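You operate a simulated robot arm through the tools that you are given. There is no shell and no other tool. Be economical: measure what you need, move in short steps, check, and stop when the job is done.

Carry out the task below with a simulated two-armed robot. There is one attempt and no reset: what you move stays moved.

Task
Take the lid off the jar labelled "filler" on the top of the blue table and lay it down there. Then put the small paper on the tracing sheet. Then fetch the green card from the top of the blue table and set it on the top of the teal-edged table. Then fetch the ringed grey sherd labelled "65" from the top of the wooden table and set it on top of the orange pot there. Then lift the bin lid open. Keep to this order.

It is judged by the outcome, as a careful person would: the job done as asked, and still so three seconds after it is handed in. It fails if anything else is knocked over, pushed out of place, dropped, spilled or broken. Lids that push on must go on centred and level and be pressed home; caps that screw on are set level and turned clockwise until they are tight. Flat cloth is picked up by pressing the open fingertips on it (5 to 10 N) and closing them slowly along it; thin cloth reads only 2 to 8 mm in the jaws.

Robot
Two 6-joint arms with fingered hands on one trunk, on a base that drives. Base frame: it is fixed to the floor where the robot stands at the start and does not move with it; the origin is under the middle of the robot, x ahead of it, y to its left, z up; the surface under the hand at the start is at about z = 74. Readings come in cm, degrees, newtons and seconds.
The left shoulder is at the start at [5, 17, 98.5], the right one opposite. With the tool pointing down near the work surface each hand reaches from about 50 to 78 cm from the robot's upright axis, wherever it stands, measured 20 degrees to its own side. Places, roughly: bin lid [340, -170, 40]; green card [100, 50, 75]; orange pot (12x12x13 cm) [-90, -430, 80]; ringed grey sherd [-100, -450, 75]; short jar, square jar [50, 0, 75]; small paper (10x8x2 cm) [40, 490, 70]; top of the teal-edged table [170, -460, 70]; tracing sheet (17x15x2 cm) [170, 350, 70]. Payload 3.5 kg a hand.
The TCP of each hand is the grasp point between the finger pads, 2.6 cm short of the fingertips. In the tool frame z runs along the fingers and y along their closing line. Largest opening 13.2 cm; the body of the gripper starts 7.3 cm behind the TCP. The gripper is a hand of 3 fingers: y runs from the thumb to the fingers, the wrist lies at [0, 0, -23.4] in the tool frame.
Orientation is that of the tool frame in the base frame, as a unit quaternion [w, x, y, z]. With the fingers straight down and closing along the base's y, the tool's x points along the base's -x, its y along +y and its z along -z.

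Tools
- The arms move only by the tool jog_arm. It takes "left_steps", "right_steps" or both (then of equal length, played together; a hand with none holds still); each is a list of rows, each a list of 6 numbers: the shift along the tool's x, y, z in m, then the turn, a rotation vector about the tool's x, y, z in degrees. In form: [[x, y, z, ax, ay, az], ...]. A call has 1 to 12 rows; each row is the pose to reach, as a shift and turn from the pose commanded when the call began, along the tool's axes at that moment. A row lasts 0.2 s, in which the tool goes at most 5 cm and 8.6 degrees; a call with a longer step from one row to the next is refused whole. Where a pose cannot be reached the arm comes as near as it can. A force on the tool above 40 N (or 10 N above the force at the start of the call, whichever is more), or a blocked arm, ends the call early, and 0.2 s more pass. In this call time passes only in rows, and 0.2 s behind the last. The reply holds the time, the measured pose of the TCP, the force on the tool along the base axes, the opening and the grip force, in the units named above and with some noise, with the torque about the TCP (base axes, N m) and any sound that the robot's microphone picked up.
- Cameras (640 x 400 px; columns grow to the right, rows downward): "scene" is now at [3.7, 2.29, 157.57]; the picture's right is [0.27, -0.96, 0.00], its down [-0.69, -0.19, -0.69] and it looks along [0.67, 0.19, -0.72] (base axes); focal length 292 px, centre (320, 200). "left" rides on the left gripper at [-6.2, 0.3, -9.2] in its tool frame; the picture's right is [-0.05, -1.00, 0.00], its down [0.83, -0.04, -0.56] and it looks along [0.55, -0.03, 0.83] (tool axes); focal length 230 px, centre (320, 200). "right" rides on the right gripper at [6.2, 0.3, -9.2] in its tool frame; the picture's right is [-0.05, 1.00, 0.00], its down [-0.83, -0.04, -0.56] and it looks along [-0.55, -0.03, 0.83] (tool axes); focal length 230 px, centre (320, 200). There is no depth. A picture from a camera that has moved, and an enlarged one, comes with that camera's place and axes in the base frame and with its lens.
- capture(camera): a new picture of that camera. The clock stands still meanwhile.
- move_column(by): slides the trunk up (or, below 0, down) by that many cm; the arms and the scene camera ride with it, the base frame stays. It gives what a move gives, with no picture.
- steer(legs): drives the robot by 1 to 6 legs, each [ahead, left, turn to the left] in cm, cm and degrees, along the robot's own axes; the way and the turn of a leg run together, so that a leg with both is an arc; at most 150 cm and 180 degrees a leg. The arms and the cameras ride along, it lands a little off, and it stops where it bumps. It gives what a move gives.
- curl_fingers(finger1, finger2, thumb_bend, hand): sets how far each is bent, from 0 (flat) to 1 (curled in); at 0.3 the hand is open as for a grip, at 0.7 the pads meet at the TCP. One left out holds its place. A second passes; each finger stops where it meets its share of the squeeze, and holds until it gets a number again. It is the only way to open and close the hand. It gives what a move gives, with no picture; readings hold the bend of each and the force on the fingers (four entries, about 0 where the hand has none), thumb and palm.
- aim_head(pan, tilt): turns the head with the scene camera to pan (to the left, within 86 degrees either way) and tilt (down, from -29 to 69), counted from straight ahead of the robot. It gives what a move gives.
- enlarge(camera, box): a new picture of the part [left, top, right, bottom] of that camera's present view, enlarged. The clock stands still meanwhile.
- finish_job(): hands the job in; it is judged then, once.

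Work in short steps. Places have to be worked out from the pictures, the camera data and where the tool is seen: move nearer, look again, correct. Check each grasp and each placing, and mend what went wrong. You have 165 turns and 118 pictures in all, those below and enlarged ones among them. Open the grippers and draw the arms clear of the work before you hand the job in, unless the task says otherwise; then end with one line.

The tools are called after "Request:" as a command line: name --argument value ..., lists and objects as JSON in quotes. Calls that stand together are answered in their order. jog_arm: Moves the arms, as the interface text tells. Its arguments: {"type":"object","properties":{"left_steps":{"type":"array"},"right_steps":{"type":"array"}},"required":[]} The other tools are called the same way: move_column (by) slides the trunk up or down; curl_fingers (finger1, finger2, thumb_bend, hand) moves the fingers one by one; steer (legs) drives the base; aim_head (pan, tilt) turns the head that bears the scene camera; capture (camera) takes a picture; enlarge (camera, box) takes an enlarged picture of a part of a camera's view; finish_job () hands the job in.

At the start:

```text
clock: 0.0
left_tool_pos: [57.25, 36.51, 107.81]
left_tool_rot: [0.001, -0.001, 1.0, 0.0]
left_ft_force: [-0.2, -0.5, 0.8]
left_wrist_torque: [-0.01, 0.02, -0.02]
left_width: 13.18
left_gripper_force: 0.0
left_shape: jaw
left_bend: [0.3, 0.3, 0.3]
left_finger forces: [0.1, 0.0, 0.0, 0.0, 0.1, 0.1]
right_tool_pos: [68.36, -6.34, 110.46]
right_tool_rot: [-0.001, -0.001, 1.0, 0.0]
right_ft_force: [0.2, 0.2, -0.1]
right_wrist_torque: [-0.01, -0.01, -0.02]
right_width: 13.18
right_gripper_force: 0.0
right_shape: jaw
right_bend: [0.3, 0.3, 0.3]
right_finger forces: [0.1, 0.0, 0.0, 0.0, 0.0, 0.0]
trunk travel left (down, up): [-60.0, 11.0]
robot x, y, heading: [0.33, -0.04, -0.0]
head pan, tilt: [15.7, 46.1]
```

scene: 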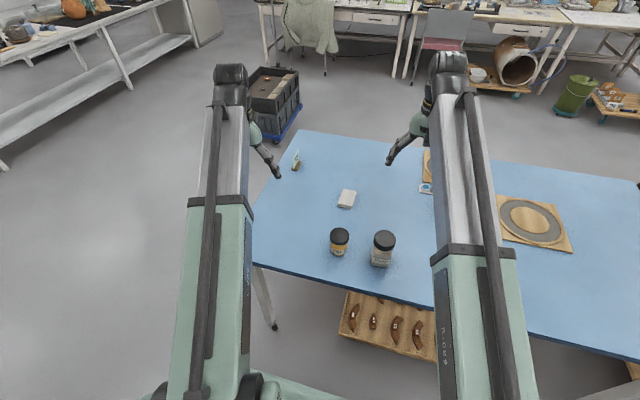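
right: 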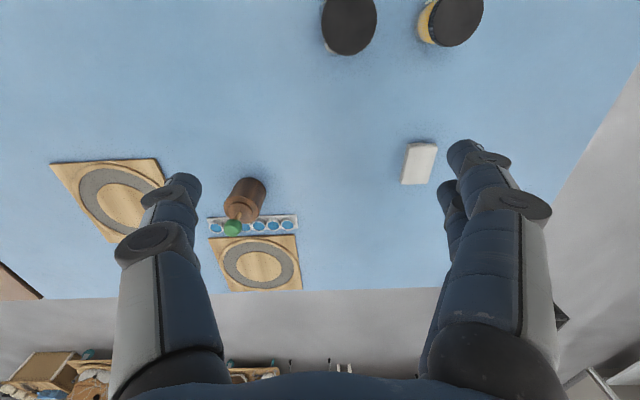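
left: 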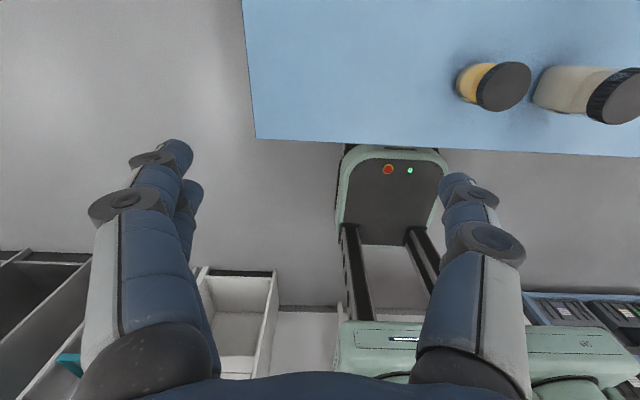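

The two jars stand near the table's front edge. I enlarge them to read the labels and to look at the card.

Request:
enlarge --camera "scene" --box '[260, 140, 440, 280]'

Request:
enlarge --camera "left" --box '[420, 20, 640, 160]'

```text
2.86 times, centred on (350, 210) of scene
camera zoom: at [3.7, 2.29, 157.57], right [0.27, -0.96, 0.0], down [-0.69, -0.19, -0.69], along [0.67, 0.19, -0.72], focal length 834 px, centre (234, 171)
```

zoom: 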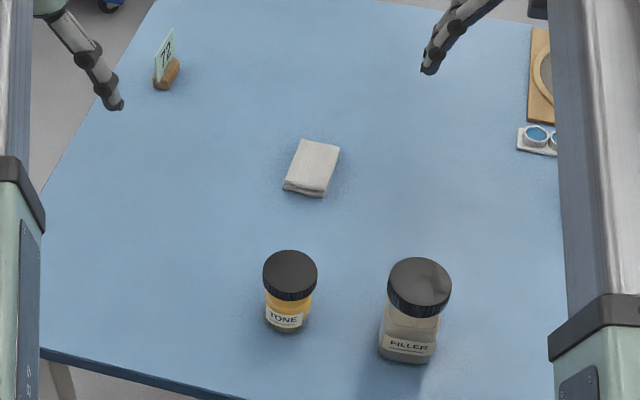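

```text
2.86 times, centred on (530, 90) of left
camera zoom: at [63.42, 36.69, 117.09], right [0.05, -1.0, 0.0], down [-0.83, -0.04, 0.56], along [-0.55, -0.03, -0.83], focal length 657 px, centre (-280, 514)
```

zoom: 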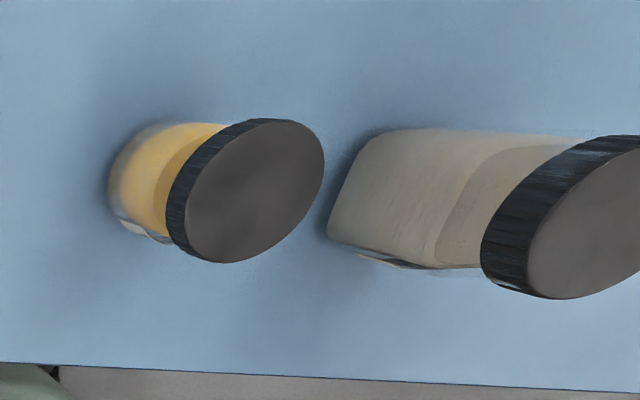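

The filler jar is the square one, with its knurled lid at about (60,-2,86) and faces parallel to the axes. I'll hold the body with the left hand from the front, nearly level, and work the lid with the right from above. First the right hand clears out while the left turns and moves over the jar.

Request:
jog_arm --right_steps '[[0, -0.04, 0, 0, 0, 0], [0, -0.08, 0, 0, 0, 0], [0, -0.12, 0, 0, 0, 0], [0, -0.16, 0, 0, 0, 0], [0, -0.2, 0, 0, 0, 0], [0, -0.24, 0, 0, 0, 0], [0, -0.24, 0, 0, 0, 0], [0, -0.24, 0, 0, 0, 0], [0, -0.24, 0, 0, 0, 0], [0, -0.24, 0, 0, 0, 0]]' --left_steps '[[0, 0, 0, 0, -8, 0], [0, -0.02, 0, 0, -16, 0], [0, -0.06, 0, 0, -24, 0], [0, -0.1, 0, 0, -32, 0], [0, -0.15, 0, 0, -40, 0], [0, -0.2, 0, 0, -48, 0], [-0.01, -0.25, 0, 0, -56, 0], [-0.02, -0.3, 0, 0, -64, 0], [-0.03, -0.35, 0, 0, -72, 0], [-0.03, -0.389, 0, 0, -75, 0]]'

Request:
capture --camera "scene"

Request:
capture --camera "right"

```text
refused: row 7 steps farther than a row can; nothing moved
```

```text
112 pictures are left
camera scene: at [3.7, 2.29, 157.57], right [0.27, -0.96, 0.0], down [-0.69, -0.19, -0.69], along [0.67, 0.19, -0.72], focal length 292 px, centre (320, 200)
```

scene: 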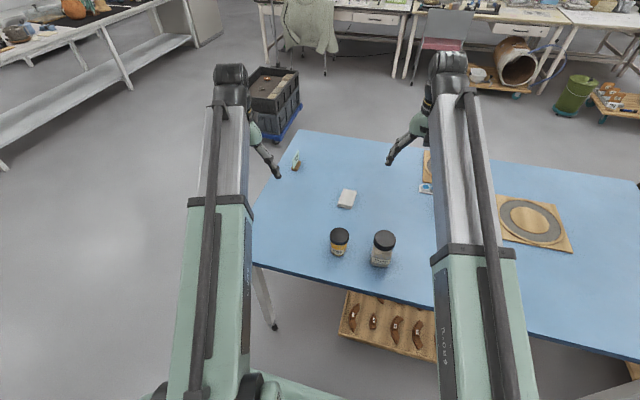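

```text
111 pictures are left
camera right: at [62.02, -5.94, 119.66], right [0.05, 1.0, 0.0], down [0.83, -0.04, 0.56], along [0.55, -0.03, -0.83], focal length 230 px, centre (320, 200)
```

right: 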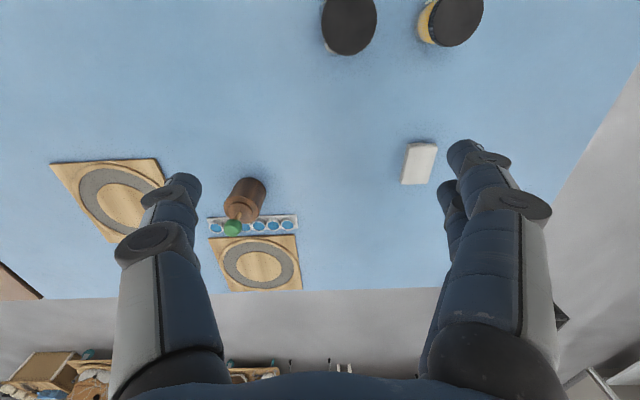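

The right camera puts the lid at about (60.0,-2.4), which agrees. I resend the move with smaller steps.

Request:
jog_arm --right_steps '[[0, -0.04, 0, 0, 0, 0], [0, -0.08, 0, 0, 0, 0], [0, -0.12, 0, 0, 0, 0], [0, -0.16, 0, 0, 0, 0], [0, -0.2, 0, 0, 0, 0], [0, -0.24, 0, 0, 0, 0], [0, -0.24, 0, 0, 0, 0], [0, -0.24, 0, 0, 0, 0], [0, -0.24, 0, 0, 0, 0], [0, -0.24, 0, 0, 0, 0], [0, -0.24, 0, 0, 0, 0]]' --left_steps '[[0, 0, 0, 0, -8, 0], [0, -0.02, 0, 0, -16, 0], [0, -0.06, 0, 0, -24, 0], [0, -0.1, 0, 0, -32, 0], [0, -0.14, 0, 0, -40, 0], [0, -0.18, 0, 0, -48, 0], [-0.005, -0.22, 0, 0, -56, 0], [-0.01, -0.26, 0, 0, -64, 0], [-0.015, -0.3, 0, 0, -70, 0], [-0.02, -0.345, 0, 0, -75, 0], [-0.03, -0.389, 0, 0, -75, 0]]'

```text
clock: 2.4
left_tool_pos: [63.98, -4.61, 108.53]
left_tool_rot: [0.61, -0.001, 0.793, 0.001]
left_ft_force: [-0.7, 0.9, -0.3]
left_wrist_torque: [0.02, -0.03, -0.01]
left_width: 13.19
left_gripper_force: 0.0
left_shape: jaw
left_bend: [0.3, 0.3, 0.3]
left_finger forces: [0.1, 0.0, 0.0, 0.0, 0.0, 0.0]
left hand out of reach, approached as far as the arm can: row 5, 6, 7, 8, 9, 10, 11
right_tool_pos: [68.21, -30.23, 110.52]
right_tool_rot: [0.0, -0.001, 1.0, 0.0]
right_ft_force: [0.5, -0.2, 0.0]
right_wrist_torque: [0.0, 0.01, 0.04]
right_width: 13.21
right_gripper_force: 0.1
right_shape: jaw
right_bend: [0.3, 0.3, 0.3]
right_finger forces: [0.0, 0.1, 0.0, 0.0, 0.1, 0.1]
trunk travel left (down, up): [-60.0, 11.0]
robot x, y, heading: [0.09, 0.44, -0.1]
head pan, tilt: [15.7, 46.1]
```

The left arm is short of room this close in, so I back the base 9 cm and check the pose again.

Request:
steer --legs '[[-9, 0, 0]]'

```text
clock: 3.5
left_tool_pos: [54.86, -4.42, 108.61]
left_tool_rot: [0.609, -0.001, 0.793, 0.001]
left_ft_force: [-0.4, 0.2, 1.0]
left_wrist_torque: [-0.01, 0.0, 0.03]
left_width: 13.2
left_gripper_force: 0.1
left_shape: jaw
left_bend: [0.3, 0.3, 0.3]
left_finger forces: [0.0, 0.1, 0.0, 0.0, 0.1, 0.1]
right_tool_pos: [59.22, -30.23, 110.55]
right_tool_rot: [0.0, -0.001, 1.0, 0.0]
right_ft_force: [0.1, 0.1, 0.3]
right_wrist_torque: [-0.02, -0.07, 0.01]
right_width: 13.17
right_gripper_force: 0.0
right_shape: jaw
right_bend: [0.3, 0.3, 0.3]
right_finger forces: [0.0, 0.0, 0.0, 0.0, 0.0, 0.0]
trunk travel left (down, up): [-60.0, 11.0]
robot x, y, heading: [-8.72, 0.1, -0.1]
head pan, tilt: [15.7, 46.1]
```

I test the command with a small step down and ahead, to see where the arm now thinks it is.

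Request:
jog_arm --left_steps '[[0.02, 0.01, 0.02, 0, 0, 0], [0.04, 0.019, 0.04, 0, 0, 0]]'

```text
clock: 4.1
left_tool_pos: [57.92, -2.47, 103.51]
left_tool_rot: [0.608, -0.001, 0.794, 0.002]
left_ft_force: [-0.5, -0.2, 0.3]
left_wrist_torque: [-0.03, 0.07, -0.01]
left_width: 13.2
left_gripper_force: 0.0
left_shape: jaw
left_bend: [0.3, 0.3, 0.3]
left_finger forces: [0.1, 0.0, 0.0, 0.1, 0.1, 0.0]
right_tool_pos: [59.33, -30.19, 110.39]
right_tool_rot: [0.0, 0.0, 1.0, 0.0]
right_ft_force: [-0.1, 0.3, -0.5]
right_wrist_torque: [0.0, -0.01, 0.01]
right_width: 13.18
right_gripper_force: 0.0
right_shape: jaw
right_bend: [0.3, 0.3, 0.3]
right_finger forces: [0.0, 0.0, 0.1, 0.0, 0.1, 0.0]
trunk travel left (down, up): [-60.0, 11.0]
robot x, y, heading: [-9.28, 0.0, 0.2]
head pan, tilt: [15.7, 46.1]
```

That tracks well. I lower to z≈92, still above the lid, and look.

Request:
jog_arm --left_steps '[[0.035, 0, 0.02, 0, 0, 0], [0.07, 0, 0.04, 0, 0, 0], [0.104, 0, 0.055, 0, 0, 0]]'

Request:
capture --camera "left"

Request:
capture --camera "right"

Request:
capture --camera "scene"

```text
clock: 4.9
left_tool_pos: [61.18, -2.2, 94.7]
left_tool_rot: [0.598, 0.003, 0.802, 0.002]
left_ft_force: [-0.3, 0.2, 0.0]
left_wrist_torque: [0.03, 0.0, -0.01]
left_width: 13.19
left_gripper_force: 0.0
left_shape: jaw
left_bend: [0.3, 0.3, 0.3]
left_finger forces: [0.0, 0.0, 0.1, 0.0, 0.1, 0.0]
left hand out of reach, approached as far as the arm can: row 3
right_tool_pos: [59.32, -30.26, 110.44]
right_tool_rot: [0.0, -0.001, 1.0, 0.0]
right_ft_force: [-0.1, 1.0, 0.3]
right_wrist_torque: [0.02, 0.01, 0.02]
right_width: 13.21
right_gripper_force: 0.0
right_shape: jaw
right_bend: [0.3, 0.3, 0.3]
right_finger forces: [0.0, 0.1, 0.0, 0.0, 0.1, 0.0]
trunk travel left (down, up): [-60.0, 11.0]
robot x, y, heading: [-9.09, -0.01, 0.5]
head pan, tilt: [15.7, 46.1]
```

```text
110 pictures are left
camera left: at [54.06, -2.01, 103.28], right [0.01, -1.0, 0.04], down [-0.77, -0.04, -0.64], along [0.64, -0.03, -0.77], focal length 230 px, centre (320, 200)
```

left: 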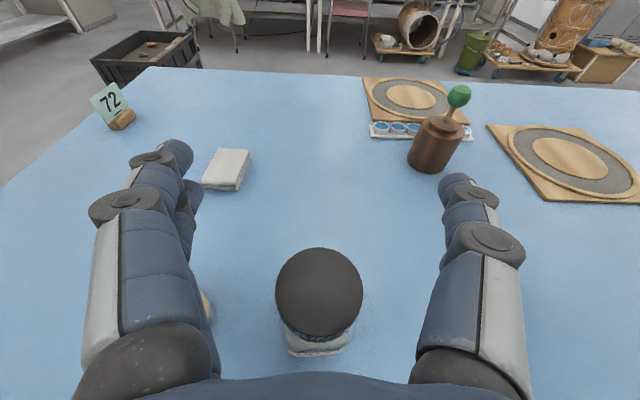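

```text
109 pictures are left
camera right: at [53.14, -29.75, 119.63], right [0.05, 1.0, 0.0], down [0.83, -0.04, 0.56], along [0.55, -0.03, -0.83], focal length 230 px, centre (320, 200)
```

right: 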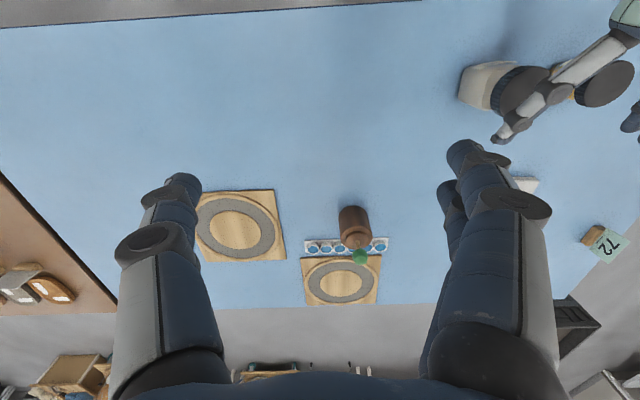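

```text
108 pictures are left
camera scene: at [-5.24, 2.28, 157.57], right [0.27, -0.96, 0.0], down [-0.69, -0.2, -0.69], along [0.67, 0.19, -0.72], focal length 292 px, centre (320, 200)
```

scene: 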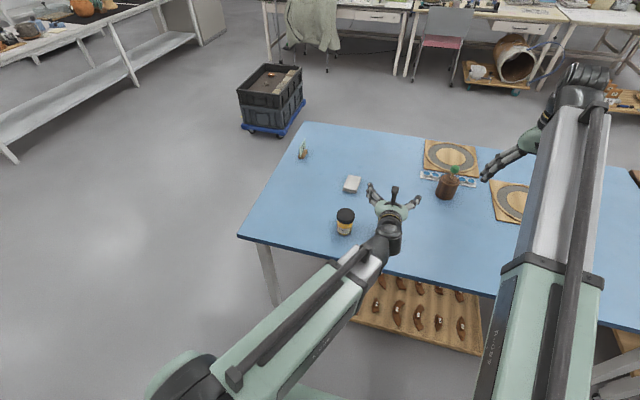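

The jar sits centred between the left fingers and the yellow jar is about 3–4 cm clear. The arm can't go lower, so I lower the trunk 15.3 cm to bring the fingers around the jar body.

Request:
move_column --by -15.3

Request:
capture --camera "left"

Request:
capture --camera "right"

```text
clock: 6.7
left_tool_pos: [61.13, -2.18, 79.35]
left_tool_rot: [0.598, 0.003, 0.801, 0.002]
left_ft_force: [0.4, -0.7, 0.2]
left_wrist_torque: [0.03, 0.02, 0.0]
left_width: 13.17
left_gripper_force: 0.1
left_shape: jaw
left_bend: [0.3, 0.3, 0.3]
left_finger forces: [0.0, 0.0, 0.0, 0.1, 0.0, 0.0]
right_tool_pos: [59.42, -30.13, 95.13]
right_tool_rot: [0.0, -0.001, 1.0, -0.001]
right_ft_force: [0.4, -0.5, 0.6]
right_wrist_torque: [0.02, -0.01, 0.01]
right_width: 13.2
right_gripper_force: 0.1
right_shape: jaw
right_bend: [0.3, 0.3, 0.3]
right_finger forces: [0.0, 0.0, 0.0, 0.0, 0.0, 0.0]
trunk travel left (down, up): [-44.7, 26.3]
robot x, y, heading: [-8.87, 0.29, 0.2]
head pan, tilt: [15.7, 46.1]
```

```text
107 pictures are left
camera left: at [54.03, -2.01, 88.02], right [0.01, -1.0, 0.04], down [-0.77, -0.04, -0.64], along [0.64, -0.03, -0.77], focal length 230 px, centre (320, 200)
```

left: 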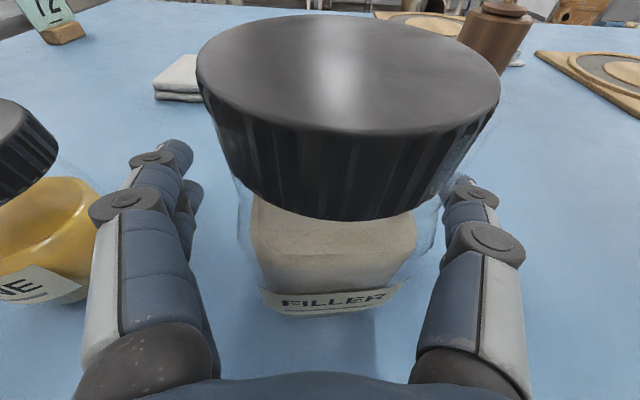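

```text
106 pictures are left
camera right: at [53.12, -29.75, 104.35], right [0.05, 1.0, 0.0], down [0.83, -0.04, 0.56], along [0.55, -0.03, -0.83], focal length 230 px, centre (320, 200)
```

right: 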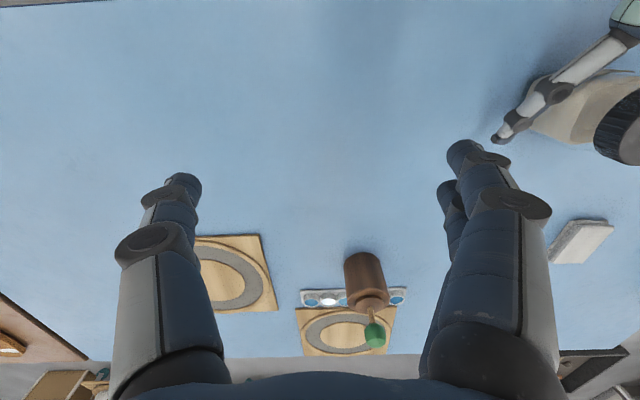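

The jar lies centred between the fingers and its label reads FILLER. I close the left hand gently on the body.

Request:
curl_fingers --hand "left" --finger1 0.52 --finger2 0.52 --thumb_bend 0.52

```text
clock: 7.7
left_tool_pos: [60.99, -2.28, 79.44]
left_tool_rot: [0.598, 0.004, 0.802, 0.001]
left_ft_force: [0.2, -1.7, 0.7]
left_wrist_torque: [0.01, 0.01, 0.03]
left_width: 6.25
left_gripper_force: 1.1
left_shape: fingers
left_bend: [0.52, 0.52, 0.52]
left_finger forces: [0.0, 0.0, 0.0, 0.0, 1.5, 0.0]
right_tool_pos: [59.28, -30.24, 95.17]
right_tool_rot: [0.0, -0.001, 1.0, 0.0]
right_ft_force: [0.6, 0.1, -0.6]
right_wrist_torque: [0.01, 0.01, 0.02]
right_width: 13.17
right_gripper_force: 0.0
right_shape: jaw
right_bend: [0.3, 0.3, 0.3]
right_finger forces: [0.0, 0.0, 0.1, 0.0, 0.0, 0.1]
trunk travel left (down, up): [-44.7, 26.3]
robot x, y, heading: [-8.94, 0.08, 0.2]
head pan, tilt: [15.7, 46.1]
```

Only the thumb touches so far (1.5 N); the thumb stays and I close the two fingers further.

Request:
curl_fingers --hand "left" --finger1 0.6 --finger2 0.6

```text
clock: 8.7
left_tool_pos: [61.08, -2.15, 79.47]
left_tool_rot: [0.599, 0.002, 0.801, 0.003]
left_ft_force: [0.9, 0.9, -1.0]
left_wrist_torque: [0.08, 0.02, -0.01]
left_width: 5.25
left_gripper_force: 3.5
left_shape: fingers
left_bend: [0.58, 0.56, 0.51]
left_finger forces: [1.3, 3.0, 0.1, 0.1, 2.4, 0.1]
right_tool_pos: [59.35, -30.14, 95.24]
right_tool_rot: [0.001, -0.001, 1.0, 0.0]
right_ft_force: [-0.1, 0.7, 1.2]
right_wrist_torque: [0.0, -0.03, 0.01]
right_width: 13.18
right_gripper_force: 0.0
right_shape: jaw
right_bend: [0.3, 0.3, 0.3]
right_finger forces: [0.0, 0.1, 0.0, 0.1, 0.0, 0.0]
trunk travel left (down, up): [-44.7, 26.3]
robot x, y, heading: [-8.95, 0.17, 0.2]
head pan, tilt: [15.7, 46.1]
```

Both sides touch and the body is about 5.3 cm wide. I firm up the hold.

Request:
curl_fingers --hand "left" --finger1 0.75 --finger2 0.75 --thumb_bend 0.7

Request:
capture --camera "left"

```text
clock: 9.7
left_tool_pos: [61.1, -2.17, 79.41]
left_tool_rot: [0.598, 0.003, 0.801, 0.002]
left_ft_force: [-0.4, -1.3, 0.1]
left_wrist_torque: [0.02, 0.01, 0.04]
left_width: 4.33
left_gripper_force: 26.4
left_shape: fingers
left_bend: [0.64, 0.58, 0.62]
left_finger forces: [13.3, 11.9, 0.0, 0.0, 27.1, 0.0]
right_tool_pos: [59.38, -30.2, 95.18]
right_tool_rot: [0.0, -0.001, 1.0, 0.0]
right_ft_force: [0.4, 0.6, -0.1]
right_wrist_torque: [-0.02, 0.02, 0.0]
right_width: 13.18
right_gripper_force: 0.1
right_shape: jaw
right_bend: [0.3, 0.3, 0.3]
right_finger forces: [0.0, 0.0, 0.1, 0.0, 0.0, 0.1]
trunk travel left (down, up): [-44.7, 26.3]
robot x, y, heading: [-8.99, 0.03, -0.1]
head pan, tilt: [15.7, 46.1]
```

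```text
105 pictures are left
camera left: at [54.04, -2.02, 88.0], right [0.01, -1.0, 0.04], down [-0.77, -0.04, -0.64], along [0.64, -0.03, -0.77], focal length 230 px, centre (320, 200)
```

left: 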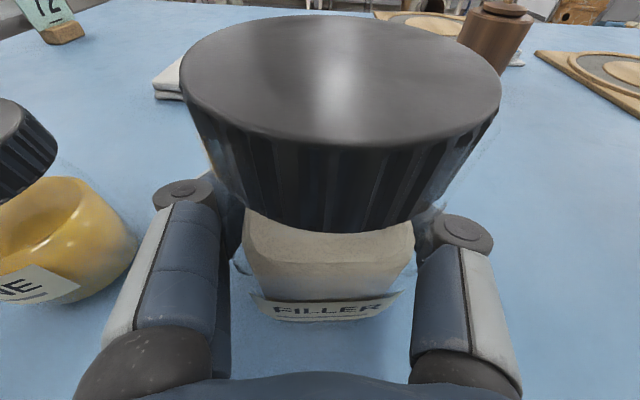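

The jar is held firmly and has barely shifted; its lid centre is about (60.2,-2.4), top z≈86. I bring the right hand over it at z≈98.

Request:
jog_arm --right_steps '[[0, 0.03, -0.03, 0, 0, 0], [-0.002, 0.08, -0.03, 0, 0, 0], [-0.004, 0.125, -0.03, 0, 0, 0], [-0.006, 0.17, -0.03, 0, 0, 0], [-0.008, 0.21, -0.03, 0, 0, 8], [-0.009, 0.25, -0.03, 0, 0, 16], [-0.009, 0.278, -0.03, 0, 0, 24], [-0.009, 0.278, -0.03, 0, 0, 32], [-0.009, 0.278, -0.03, 0, 0, 40]]'

Request:
capture --camera "scene"

Request:
capture --camera "right"

```text
clock: 11.7
left_tool_pos: [61.09, -2.2, 79.45]
left_tool_rot: [0.598, 0.002, 0.801, 0.003]
left_ft_force: [0.1, -0.8, -0.3]
left_wrist_torque: [0.04, 0.0, -0.02]
left_width: 4.38
left_gripper_force: 26.0
left_shape: fingers
left_bend: [0.64, 0.58, 0.63]
left_finger forces: [13.5, 12.2, 0.0, 0.0, 26.2, 0.1]
right_tool_pos: [59.43, -2.53, 97.8]
right_tool_rot: [0.002, 0.342, 0.94, 0.0]
right_ft_force: [0.2, 1.0, 0.0]
right_wrist_torque: [0.0, 0.01, 0.01]
right_width: 13.17
right_gripper_force: 0.1
right_shape: jaw
right_bend: [0.3, 0.3, 0.3]
right_finger forces: [0.0, 0.1, 0.0, 0.0, 0.1, 0.0]
right hand out of reach, approached as far as the arm can: row 6, 7, 8, 9
trunk travel left (down, up): [-44.7, 26.3]
robot x, y, heading: [-8.62, 0.36, 0.1]
head pan, tilt: [15.7, 46.1]
```

```text
104 pictures are left
camera scene: at [-5.24, 2.28, 142.27], right [0.27, -0.96, 0.0], down [-0.69, -0.2, -0.69], along [0.67, 0.19, -0.72], focal length 292 px, centre (320, 200)
```

scene: 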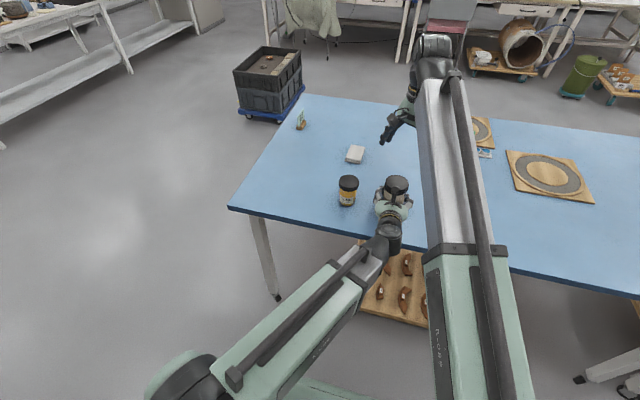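

```text
103 pictures are left
camera right: at [54.9, 1.78, 106.93], right [0.68, 0.73, 0.0], down [0.61, -0.57, 0.56], along [0.41, -0.38, -0.83], focal length 230 px, centre (320, 200)
```

right: 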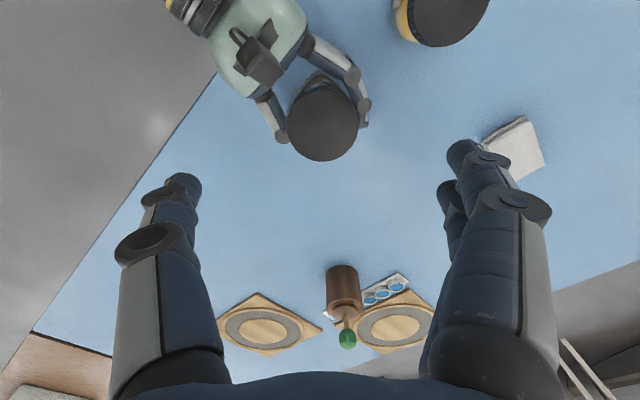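

The lid is near (59.5,-2.1) by this view, almost below the right hand. I go down to z≈90 and look again.

Request:
jog_arm --right_steps '[[0, 0, 0.03, 0, 0, 0], [0, 0, 0.06, 0, 0, 0], [0, 0, 0.078, 0, 0, 0]]'

Request:
capture --camera "right"

Request:
capture --camera "left"

```text
clock: 12.5
left_tool_pos: [61.11, -2.25, 79.47]
left_tool_rot: [0.599, 0.002, 0.801, 0.003]
left_ft_force: [-0.4, 0.5, -0.8]
left_wrist_torque: [0.09, 0.04, 0.0]
left_width: 4.35
left_gripper_force: 26.2
left_shape: fingers
left_bend: [0.64, 0.58, 0.63]
left_finger forces: [13.7, 12.3, 0.0, 0.0, 26.0, 0.0]
right_tool_pos: [59.43, -2.45, 90.03]
right_tool_rot: [0.0, 0.341, 0.94, -0.001]
right_ft_force: [-0.3, -0.4, -0.6]
right_wrist_torque: [-0.02, -0.01, -0.02]
right_width: 13.18
right_gripper_force: 0.1
right_shape: jaw
right_bend: [0.3, 0.3, 0.3]
right_finger forces: [0.0, 0.1, 0.1, 0.0, 0.0, 0.1]
trunk travel left (down, up): [-44.7, 26.3]
robot x, y, heading: [-8.73, -0.0, 0.3]
head pan, tilt: [15.7, 46.1]
```

```text
102 pictures are left
camera right: at [54.88, 1.79, 99.19], right [0.68, 0.73, 0.0], down [0.61, -0.57, 0.56], along [0.41, -0.38, -0.83], focal length 230 px, centre (320, 200)
```

right: 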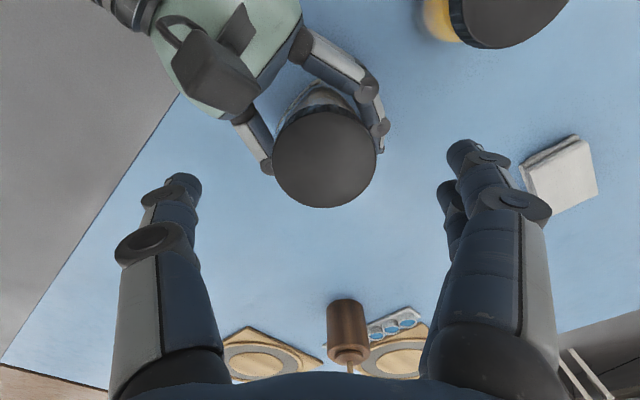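

```text
101 pictures are left
camera left: at [54.04, -2.01, 88.0], right [0.01, -1.0, 0.04], down [-0.77, -0.04, -0.64], along [0.64, -0.02, -0.77], focal length 230 px, centre (320, 200)
```

left: 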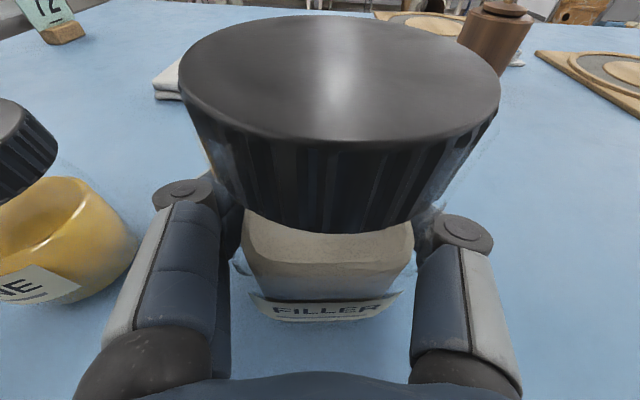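

From here the lid centre is at (59.3,-1.9). I shift half a centimetre and lower so the pads lie alongside the lid.

Request:
jog_arm --right_steps '[[0.004, 0.003, 0.01, 0, 0, 0], [0.004, 0.003, 0.03, 0, 0, 0], [0.004, 0.003, 0.044, 0, 0, 0]]'

Request:
capture --camera "right"

```text
clock: 13.3
left_tool_pos: [61.07, -2.31, 79.36]
left_tool_rot: [0.599, 0.003, 0.801, 0.002]
left_ft_force: [0.6, -0.4, 0.2]
left_wrist_torque: [0.1, 0.05, -0.01]
left_width: 4.34
left_gripper_force: 26.1
left_shape: fingers
left_bend: [0.64, 0.58, 0.63]
left_finger forces: [13.6, 12.2, 0.1, 0.1, 26.1, 0.0]
right_tool_pos: [59.24, -2.04, 85.69]
right_tool_rot: [0.001, 0.341, 0.94, 0.0]
right_ft_force: [-0.5, -1.1, -0.3]
right_wrist_torque: [-0.01, -0.01, 0.03]
right_width: 13.18
right_gripper_force: 0.0
right_shape: jaw
right_bend: [0.3, 0.3, 0.3]
right_finger forces: [0.1, 0.0, 0.0, 0.0, 0.0, 0.1]
trunk travel left (down, up): [-44.7, 26.3]
robot x, y, heading: [-9.12, -0.15, -0.1]
head pan, tilt: [15.7, 46.1]
```

```text
100 pictures are left
camera right: at [54.77, 2.27, 94.83], right [0.68, 0.73, 0.0], down [0.61, -0.57, 0.56], along [0.41, -0.38, -0.83], focal length 230 px, centre (320, 200)
```

right: 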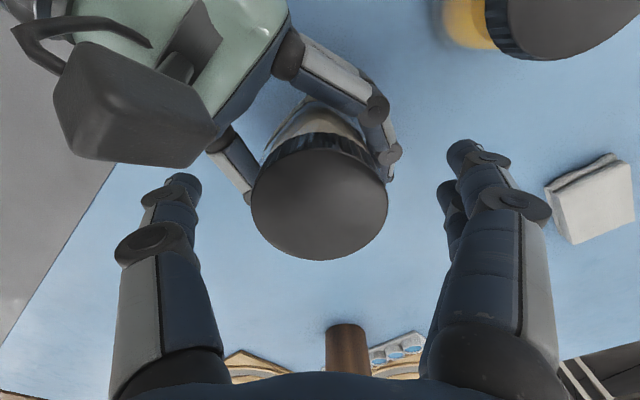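

The lid is centred between the right fingers. I close on it.

Request:
curl_fingers --hand "right" --finger1 0.6 --finger2 0.6 --thumb_bend 0.6

```text
clock: 14.3
left_tool_pos: [61.04, -2.12, 79.4]
left_tool_rot: [0.599, 0.003, 0.801, 0.002]
left_ft_force: [3.4, 1.3, -0.3]
left_wrist_torque: [-0.02, 0.07, 0.02]
left_width: 4.36
left_gripper_force: 26.2
left_shape: fingers
left_bend: [0.64, 0.58, 0.63]
left_finger forces: [14.5, 12.7, 0.0, 0.1, 25.7, 0.0]
right_tool_pos: [59.33, -1.99, 85.57]
right_tool_rot: [-0.001, 0.341, 0.94, 0.0]
right_ft_force: [-3.5, -2.2, 0.1]
right_wrist_torque: [0.03, 0.02, -0.06]
right_width: 5.52
right_gripper_force: 9.1
right_shape: fingers
right_bend: [0.55, 0.53, 0.56]
right_finger forces: [3.0, 4.4, 0.0, 0.1, 10.4, 0.0]
trunk travel left (down, up): [-44.7, 26.3]
robot x, y, heading: [-8.68, -0.3, -0.1]
head pan, tilt: [15.7, 46.1]
```

Gripped at about 9 N. I squeeze a little harder, then test a counter-clockwise turn of 32°.

Request:
curl_fingers --hand "right" --finger1 0.68 --finger2 0.68 --thumb_bend 0.64

Request:
jog_arm --right_steps '[[0, 0, 0, 0, 0, -8], [0, 0, 0, 0, 0, -16], [0, 0, 0, 0, 0, -24], [0, 0, 0, 0, 0, -32]]'

Request:
capture --camera "left"

```text
clock: 15.3
left_tool_pos: [61.16, -2.23, 79.35]
left_tool_rot: [0.599, 0.002, 0.801, 0.003]
left_ft_force: [-2.0, -1.0, 0.0]
left_wrist_torque: [0.0, 0.05, 0.09]
left_width: 4.33
left_gripper_force: 24.7
left_shape: fingers
left_bend: [0.64, 0.59, 0.63]
left_finger forces: [12.8, 10.9, 0.0, 0.0, 26.8, 0.1]
right_tool_pos: [59.39, -2.09, 85.73]
right_tool_rot: [0.0, 0.342, 0.94, 0.001]
right_ft_force: [0.1, 1.2, 0.3]
right_wrist_torque: [0.11, -0.12, -0.06]
right_width: 5.37
right_gripper_force: 16.5
right_shape: fingers
right_bend: [0.57, 0.55, 0.57]
right_finger forces: [7.8, 9.5, 0.0, 0.0, 15.7, 0.0]
trunk travel left (down, up): [-44.7, 26.3]
robot x, y, heading: [-9.22, 0.18, 0.2]
head pan, tilt: [15.7, 46.1]
```

```text
clock: 16.3
left_tool_pos: [61.05, -2.21, 79.56]
left_tool_rot: [0.598, 0.004, 0.802, 0.002]
left_ft_force: [-7.9, 2.8, -0.8]
left_wrist_torque: [-0.13, -0.07, 0.4]
left_width: 3.72
left_gripper_force: 24.0
left_shape: fingers
left_bend: [0.7, 0.63, 0.64]
left_finger forces: [13.5, 10.2, 0.1, 0.0, 25.0, 0.0]
right_tool_pos: [59.38, -2.0, 85.71]
right_tool_rot: [0.001, 0.068, 0.998, 0.0]
right_ft_force: [7.3, -1.9, 4.6]
right_wrist_torque: [0.36, -0.33, -0.48]
right_width: 5.73
right_gripper_force: 21.1
right_shape: fingers
right_bend: [0.56, 0.59, 0.57]
right_finger forces: [12.6, 10.0, 0.0, 0.0, 20.2, 0.0]
trunk travel left (down, up): [-44.7, 26.3]
robot x, y, heading: [-9.01, -0.02, 0.1]
head pan, tilt: [15.7, 46.1]
```

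```text
99 pictures are left
camera left: at [54.0, -1.98, 88.03], right [0.01, -1.0, 0.04], down [-0.77, -0.04, -0.64], along [0.64, -0.02, -0.77], focal length 230 px, centre (320, 200)
```

left: 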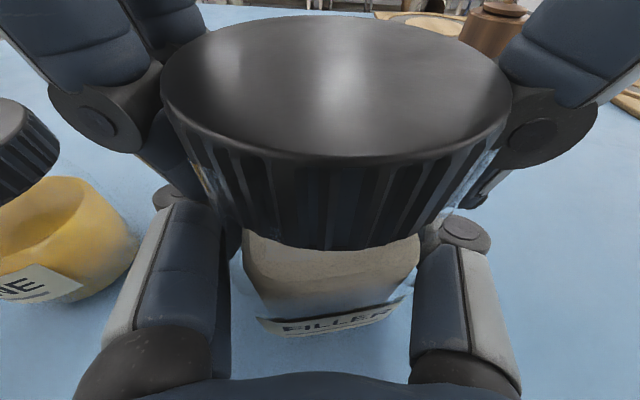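

The jar has turned slightly inside the left grip under 0.5 N m, so the left hold is too light. I tighten it and the lid grip.

Request:
curl_fingers --hand "left" --finger1 0.95 --finger2 0.95 --thumb_bend 0.8

Request:
jog_arm --right_steps '[[0, 0, 0, 0, 0, -8], [0, 0, 0, 0, 0, -16], [0, 0, 0, 0, 0, -24], [0, 0, 0, 0, 0, -32]]'

Request:
capture --camera "left"

```text
clock: 17.3
left_tool_pos: [61.08, -2.27, 79.38]
left_tool_rot: [0.599, 0.002, 0.801, 0.003]
left_ft_force: [14.5, -3.6, -7.9]
left_wrist_torque: [-0.31, 0.2, -0.11]
left_width: 2.89
left_gripper_force: 35.5
left_shape: fingers
left_bend: [0.82, 0.74, 0.68]
left_finger forces: [20.4, 14.5, 0.0, 0.0, 36.6, 0.0]
right_tool_pos: [59.32, -2.08, 85.63]
right_tool_rot: [-0.001, 0.07, 0.998, -0.001]
right_ft_force: [-12.1, 2.0, 14.3]
right_wrist_torque: [0.62, 0.14, 0.09]
right_width: 5.7
right_gripper_force: 24.5
right_shape: fingers
right_bend: [0.57, 0.59, 0.57]
right_finger forces: [16.8, 12.5, 0.0, 0.0, 20.7, 0.1]
trunk travel left (down, up): [-44.7, 26.3]
robot x, y, heading: [-8.77, 0.12, -0.0]
head pan, tilt: [15.7, 46.1]
```

```text
clock: 18.3
left_tool_pos: [61.08, -2.25, 79.41]
left_tool_rot: [0.598, 0.003, 0.801, 0.002]
left_ft_force: [2.8, -7.2, -5.8]
left_wrist_torque: [0.12, -0.11, 0.47]
left_width: 2.83
left_gripper_force: 35.4
left_shape: fingers
left_bend: [0.83, 0.75, 0.68]
left_finger forces: [16.2, 12.3, 0.1, 0.1, 42.0, 0.0]
right_tool_pos: [59.33, -2.08, 85.68]
right_tool_rot: [0.0, -0.21, 0.978, 0.0]
right_ft_force: [-2.7, 6.9, 5.4]
right_wrist_torque: [0.28, 0.04, -0.37]
right_width: 5.67
right_gripper_force: 19.4
right_shape: fingers
right_bend: [0.57, 0.59, 0.58]
right_finger forces: [10.3, 12.3, 0.1, 0.0, 15.6, 0.0]
trunk travel left (down, up): [-44.7, 26.3]
robot x, y, heading: [-8.75, 0.07, 0.1]
head pan, tilt: [15.7, 46.1]
```

```text
98 pictures are left
camera left: at [54.04, -2.04, 87.99], right [0.01, -1.0, 0.04], down [-0.77, -0.04, -0.64], along [0.64, -0.03, -0.77], focal length 230 px, centre (320, 200)
```

left: 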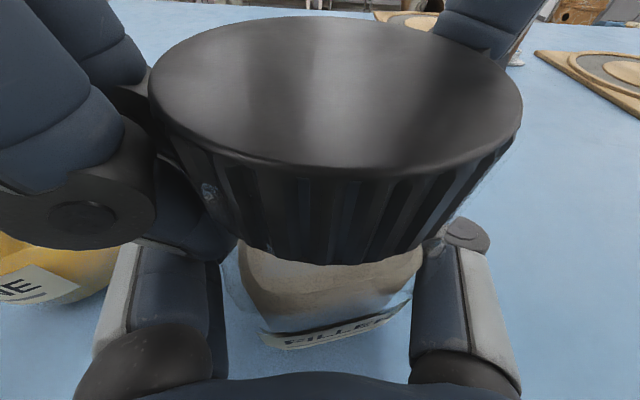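

The hand turned 64° in all while the jar turned maybe 15°, so the lid seems to be giving. I open the right hand, swing back and look.

Request:
curl_fingers --hand "right" --finger1 0.4 --finger2 0.4 --thumb_bend 0.4

Request:
jog_arm --right_steps '[[0, 0, 0, 0, 0, 8], [0, 0, 0, 0, 0, 16], [0, 0, 0, 0, 0, 24], [0, 0, 0, 0, 0, 32], [0, 0, 0, 0, 0, 40], [0, 0, 0, 0, 0, 48], [0, 0, 0, 0, 0, 56], [0, 0, 0, 0, 0, 64]]'

Request:
capture --camera "right"

Request:
capture --camera "left"

```text
clock: 19.3
left_tool_pos: [61.21, -2.27, 79.31]
left_tool_rot: [0.598, 0.004, 0.801, 0.001]
left_ft_force: [-4.6, 7.7, -3.8]
left_wrist_torque: [-0.4, -0.42, -0.23]
left_width: 2.85
left_gripper_force: 32.1
left_shape: fingers
left_bend: [0.84, 0.75, 0.69]
left_finger forces: [15.6, 13.7, 0.0, 0.1, 35.3, 0.0]
right_tool_pos: [59.39, -2.06, 85.73]
right_tool_rot: [0.0, -0.208, 0.978, 0.001]
right_ft_force: [5.3, -8.8, 4.1]
right_wrist_torque: [-0.13, 0.0, 0.1]
right_width: 8.2
right_gripper_force: 0.0
right_shape: fingers
right_bend: [0.51, 0.4, 0.4]
right_finger forces: [0.1, 0.0, 0.0, 0.0, 0.0, 0.1]
trunk travel left (down, up): [-44.7, 26.3]
robot x, y, heading: [-8.93, -0.0, 0.3]
head pan, tilt: [15.7, 46.1]
```

```text
clock: 21.1
left_tool_pos: [61.14, -2.2, 79.45]
left_tool_rot: [0.599, 0.003, 0.801, 0.002]
left_ft_force: [-0.5, 0.7, 0.0]
left_wrist_torque: [0.0, -0.1, -0.02]
left_width: 2.83
left_gripper_force: 32.3
left_shape: fingers
left_bend: [0.84, 0.75, 0.69]
left_finger forces: [16.0, 13.4, 0.0, 0.1, 35.5, 0.0]
right_tool_pos: [59.38, -2.2, 85.6]
right_tool_rot: [-0.001, 0.342, 0.94, 0.001]
right_ft_force: [-1.7, -0.6, -0.4]
right_wrist_torque: [-0.02, -0.01, 0.02]
right_width: 10.08
right_gripper_force: 0.1
right_shape: fingers
right_bend: [0.4, 0.4, 0.4]
right_finger forces: [0.0, 0.0, 0.0, 0.1, 0.0, 0.0]
trunk travel left (down, up): [-44.7, 26.3]
robot x, y, heading: [-8.83, -0.26, 0.0]
head pan, tilt: [15.7, 46.1]
```

```text
97 pictures are left
camera right: at [54.76, 2.21, 94.78], right [0.68, 0.73, 0.0], down [0.61, -0.57, 0.56], along [0.41, -0.38, -0.83], focal length 230 px, centre (320, 200)
```

right: 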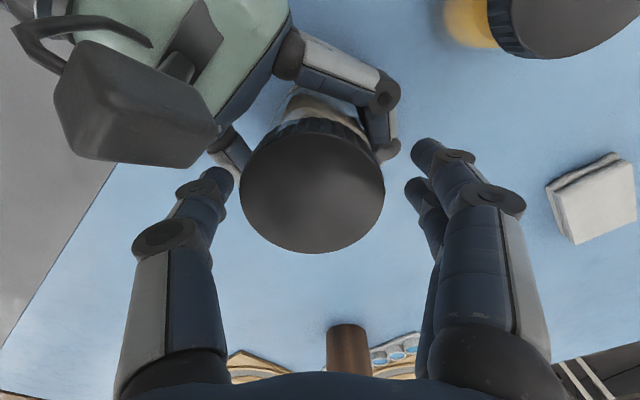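

```text
96 pictures are left
camera left: at [54.05, -2.01, 87.98], right [0.01, -1.0, 0.04], down [-0.77, -0.04, -0.64], along [0.64, -0.03, -0.77], focal length 230 px, centre (320, 200)
```

left: 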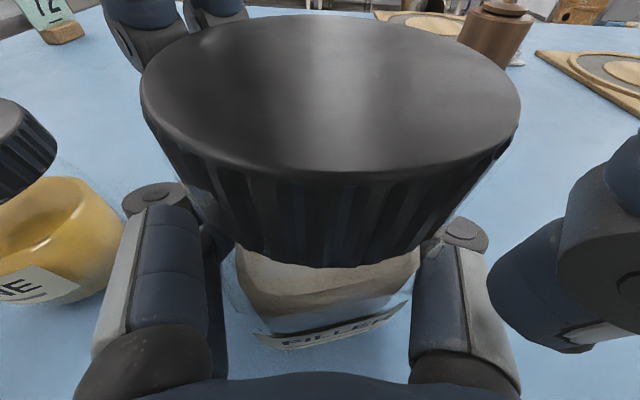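

The lid now sits about 1.3 cm nearer the left hand, roughly (58.0,-1.3). I recentre over it, regrip and turn again.

Request:
jog_arm --right_steps '[[0.007, -0.001, -0.002, 0, 0, 0], [0.014, -0.002, -0.003, 0, 0, 0]]'

Request:
curl_fingers --hand "right" --finger1 0.68 --finger2 0.68 --thumb_bend 0.66

Request:
jog_arm --right_steps '[[0, 0, 0, 0, 0, -8], [0, 0, 0, 0, 0, -16], [0, 0, 0, 0, 0, -24], [0, 0, 0, 0, 0, -32], [0, 0, 0, 0, 0, -40], [0, 0, 0, 0, 0, -48], [0, 0, 0, 0, 0, -56], [0, 0, 0, 0, 0, -64]]'

Request:
capture --camera "left"

```text
clock: 21.7
left_tool_pos: [60.95, -2.17, 79.41]
left_tool_rot: [0.598, 0.003, 0.801, 0.002]
left_ft_force: [-2.1, 1.1, -0.7]
left_wrist_torque: [-0.04, -0.18, -0.21]
left_width: 2.84
left_gripper_force: 32.2
left_shape: fingers
left_bend: [0.84, 0.75, 0.69]
left_finger forces: [15.9, 13.4, 0.1, 0.1, 35.5, 0.1]
right_tool_pos: [58.16, -1.34, 85.96]
right_tool_rot: [0.001, 0.342, 0.94, 0.0]
right_ft_force: [2.1, -1.6, -0.1]
right_wrist_torque: [-0.06, -0.05, 0.16]
right_width: 10.08
right_gripper_force: 0.1
right_shape: fingers
right_bend: [0.4, 0.4, 0.4]
right_finger forces: [0.0, 0.1, 0.0, 0.0, 0.1, 0.1]
trunk travel left (down, up): [-44.7, 26.3]
robot x, y, heading: [-8.67, -0.01, -0.1]
head pan, tilt: [15.7, 46.1]
```

```text
clock: 22.7
left_tool_pos: [61.23, -2.13, 79.41]
left_tool_rot: [0.598, 0.003, 0.801, 0.002]
left_ft_force: [4.4, -0.1, -0.2]
left_wrist_torque: [0.07, 0.1, 0.05]
left_width: 2.82
left_gripper_force: 32.5
left_shape: fingers
left_bend: [0.84, 0.75, 0.69]
left_finger forces: [17.5, 12.8, 0.0, 0.0, 34.7, 0.0]
right_tool_pos: [58.12, -1.4, 85.87]
right_tool_rot: [0.0, 0.341, 0.94, 0.0]
right_ft_force: [-4.4, 0.7, -2.3]
right_wrist_torque: [-0.05, 0.09, -0.07]
right_width: 4.97
right_gripper_force: 17.1
right_shape: fingers
right_bend: [0.59, 0.56, 0.58]
right_finger forces: [6.9, 9.7, 0.1, 0.1, 17.5, 0.0]
trunk travel left (down, up): [-44.7, 26.3]
robot x, y, heading: [-9.02, -0.1, 0.1]
head pan, tilt: [15.7, 46.1]
```

```text
clock: 24.5
left_tool_pos: [61.07, -2.15, 79.49]
left_tool_rot: [0.598, 0.002, 0.801, 0.002]
left_ft_force: [12.4, 20.7, -10.9]
left_wrist_torque: [-0.9, 0.08, -0.15]
left_width: 2.82
left_gripper_force: 32.7
left_shape: fingers
left_bend: [0.83, 0.75, 0.69]
left_finger forces: [24.3, 16.3, 0.0, 0.0, 24.3, 0.0]
right_tool_pos: [58.17, -1.47, 86.03]
right_tool_rot: [0.0, -0.208, 0.978, -0.001]
right_ft_force: [-11.1, -19.8, 10.4]
right_wrist_torque: [-0.26, 0.16, -0.5]
right_width: 5.14
right_gripper_force: 23.3
right_shape: fingers
right_bend: [0.62, 0.59, 0.58]
right_finger forces: [7.6, 9.6, 0.1, 0.0, 30.2, 0.0]
trunk travel left (down, up): [-44.7, 26.3]
robot x, y, heading: [-8.54, 0.21, -0.1]
head pan, tilt: [15.7, 46.1]
```

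```text
95 pictures are left
camera left: at [54.06, -1.89, 87.97], right [0.02, -1.0, 0.04], down [-0.77, -0.04, -0.64], along [0.64, -0.02, -0.77], focal length 230 px, centre (320, 200)
```

left: 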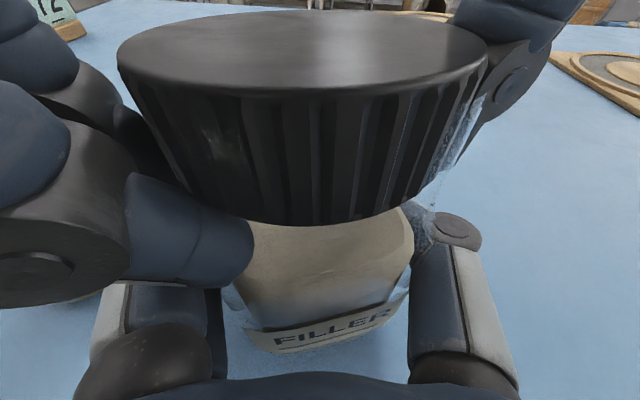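

The lid is visibly higher now. I try a small upward pull of 6 mm to see whether it comes free.

Request:
jog_arm --right_steps '[[0, 0, -0.003, 0, 0, 0], [0, 0, -0.006, 0, 0, 0]]'

Request:
capture --camera "left"

Request:
capture --camera "scene"

```text
clock: 25.1
left_tool_pos: [61.08, -2.26, 79.56]
left_tool_rot: [0.599, 0.003, 0.801, 0.003]
left_ft_force: [3.0, 18.3, 0.2]
left_wrist_torque: [-0.73, 0.13, -0.22]
left_width: 2.84
left_gripper_force: 31.3
left_shape: fingers
left_bend: [0.83, 0.76, 0.69]
left_finger forces: [25.3, 15.1, 0.0, 0.0, 22.1, 0.0]
right_tool_pos: [58.2, -1.35, 86.43]
right_tool_rot: [0.0, -0.208, 0.978, -0.001]
right_ft_force: [-2.6, -18.7, -6.3]
right_wrist_torque: [-0.49, 0.15, -0.29]
right_width: 5.1
right_gripper_force: 20.4
right_shape: fingers
right_bend: [0.62, 0.59, 0.57]
right_finger forces: [4.5, 9.7, 0.0, 0.0, 26.0, 0.0]
trunk travel left (down, up): [-44.7, 26.3]
robot x, y, heading: [-9.08, 0.16, -0.1]
head pan, tilt: [15.7, 46.1]
```

```text
94 pictures are left
camera left: at [54.04, -2.01, 88.06], right [0.01, -1.0, 0.04], down [-0.77, -0.04, -0.64], along [0.64, -0.02, -0.77], focal length 230 px, centre (320, 200)
```

left: 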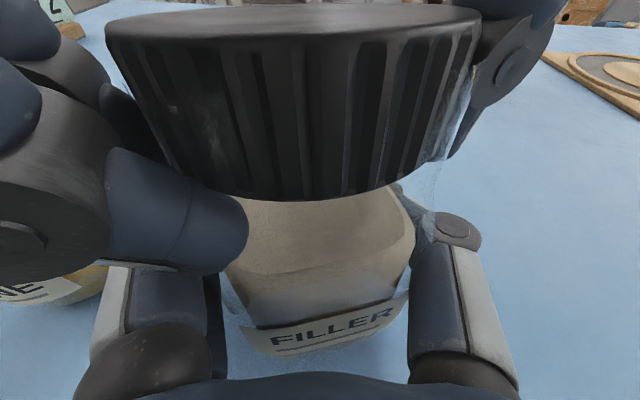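

```text
93 pictures are left
camera scene: at [-5.22, 2.29, 142.27], right [0.27, -0.96, 0.0], down [-0.69, -0.2, -0.69], along [0.67, 0.19, -0.72], focal length 292 px, centre (320, 200)
```

scene: 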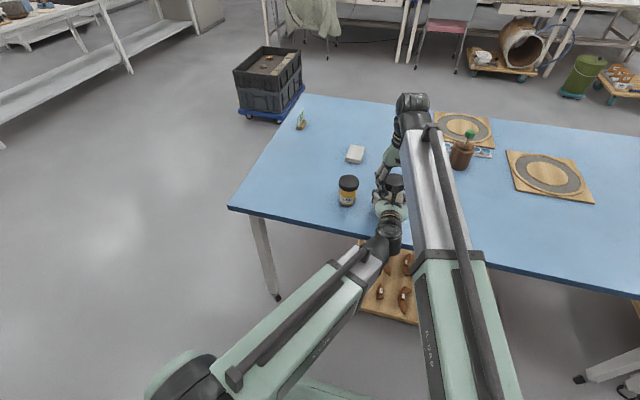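

The jar comes along with the lid, so it is still threaded. I go back down, release and let the jar settle before the next turn.

Request:
jog_arm --right_steps '[[0, 0, 0.003, 0, 0, 0], [0, 0, 0.006, 0, 0, 0]]'

Request:
curl_fingers --hand "right" --finger1 0.4 --finger2 0.4 --thumb_bend 0.4

Request:
jog_arm --right_steps '[[0, 0, 0, 0, 0, 8], [0, 0, 0, 0, 0, 16], [0, 0, 0, 0, 0, 24], [0, 0, 0, 0, 0, 32], [0, 0, 0, 0, 0, 40], [0, 0, 0, 0, 0, 48], [0, 0, 0, 0, 0, 56], [0, 0, 0, 0, 0, 64]]'

Request:
capture --camera "right"

Request:
capture --camera "left"

```text
clock: 25.7
left_tool_pos: [61.05, -2.19, 79.3]
left_tool_rot: [0.598, 0.003, 0.802, 0.002]
left_ft_force: [11.0, 17.8, -12.7]
left_wrist_torque: [-0.86, 0.0, -0.33]
left_width: 2.8
left_gripper_force: 33.1
left_shape: fingers
left_bend: [0.83, 0.76, 0.69]
left_finger forces: [25.3, 17.2, 0.0, 0.0, 23.3, 0.0]
right_tool_pos: [58.17, -1.38, 86.12]
right_tool_rot: [0.0, -0.209, 0.978, -0.001]
right_ft_force: [-11.3, -19.6, 16.5]
right_wrist_torque: [-0.39, 0.32, -0.28]
right_width: 5.14
right_gripper_force: 24.2
right_shape: fingers
right_bend: [0.63, 0.59, 0.57]
right_finger forces: [11.5, 9.8, 0.0, 0.1, 28.1, 0.0]
trunk travel left (down, up): [-44.7, 26.3]
robot x, y, heading: [-9.12, -0.06, -0.0]
head pan, tilt: [15.7, 46.1]
```

```text
clock: 26.7
left_tool_pos: [61.1, -2.26, 79.38]
left_tool_rot: [0.598, 0.002, 0.801, 0.003]
left_ft_force: [-9.6, 5.2, -11.9]
left_wrist_torque: [-0.42, -0.83, 0.0]
left_width: 2.74
left_gripper_force: 30.4
left_shape: fingers
left_bend: [0.84, 0.76, 0.69]
left_finger forces: [16.2, 14.0, 0.0, 0.0, 30.5, 0.0]
right_tool_pos: [58.26, -1.32, 86.07]
right_tool_rot: [0.001, -0.209, 0.978, 0.0]
right_ft_force: [8.8, -5.7, 6.5]
right_wrist_torque: [-0.01, -0.11, -0.06]
right_width: 7.36
right_gripper_force: 0.2
right_shape: fingers
right_bend: [0.61, 0.4, 0.4]
right_finger forces: [0.0, 0.1, 0.1, 0.0, 0.0, 0.0]
trunk travel left (down, up): [-44.7, 26.3]
robot x, y, heading: [-8.59, 0.08, 0.2]
head pan, tilt: [15.7, 46.1]
```

```text
clock: 28.5
left_tool_pos: [61.16, -2.12, 79.38]
left_tool_rot: [0.598, 0.002, 0.801, 0.003]
left_ft_force: [-4.1, 3.3, -4.4]
left_wrist_torque: [-0.08, -0.35, -0.36]
left_width: 2.73
left_gripper_force: 31.8
left_shape: fingers
left_bend: [0.84, 0.76, 0.69]
left_finger forces: [17.1, 14.1, 0.0, 0.1, 31.2, 0.0]
right_tool_pos: [58.16, -1.3, 85.95]
right_tool_rot: [0.001, 0.342, 0.94, 0.0]
right_ft_force: [4.1, -3.3, -0.5]
right_wrist_torque: [-0.12, -0.1, 0.32]
right_width: 10.1
right_gripper_force: 0.1
right_shape: fingers
right_bend: [0.4, 0.4, 0.4]
right_finger forces: [0.1, 0.0, 0.0, 0.1, 0.0, 0.1]
trunk travel left (down, up): [-44.7, 26.3]
robot x, y, heading: [-8.68, 0.0, 0.3]
head pan, tilt: [15.7, 46.1]
```

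```text
92 pictures are left
camera right: at [53.62, 3.0, 95.07], right [0.68, 0.73, 0.0], down [0.61, -0.57, 0.56], along [0.41, -0.38, -0.83], focal length 230 px, centre (320, 200)
```

right: 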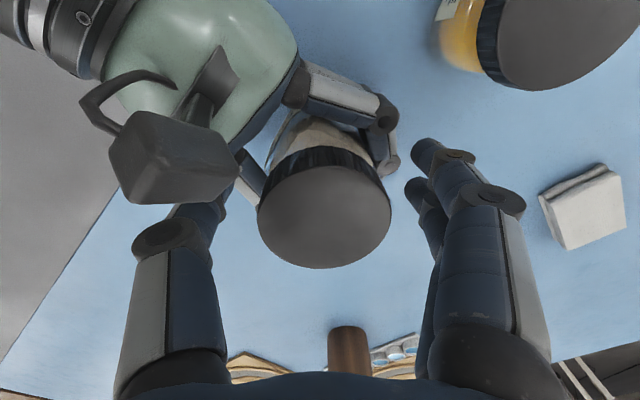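

```text
91 pictures are left
camera left: at [54.04, -1.98, 87.97], right [0.01, -1.0, 0.04], down [-0.77, -0.04, -0.64], along [0.64, -0.02, -0.77], focal length 230 px, centre (320, 200)
```

left: 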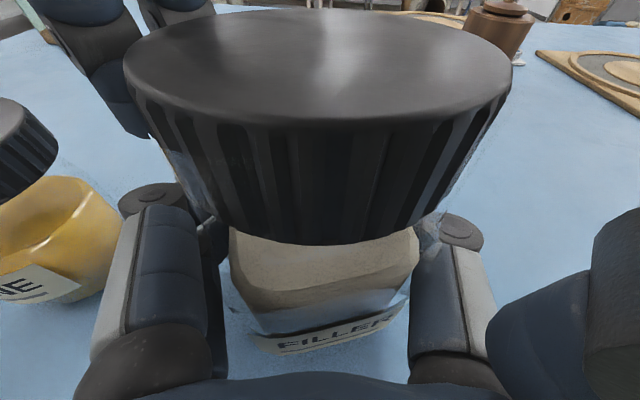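

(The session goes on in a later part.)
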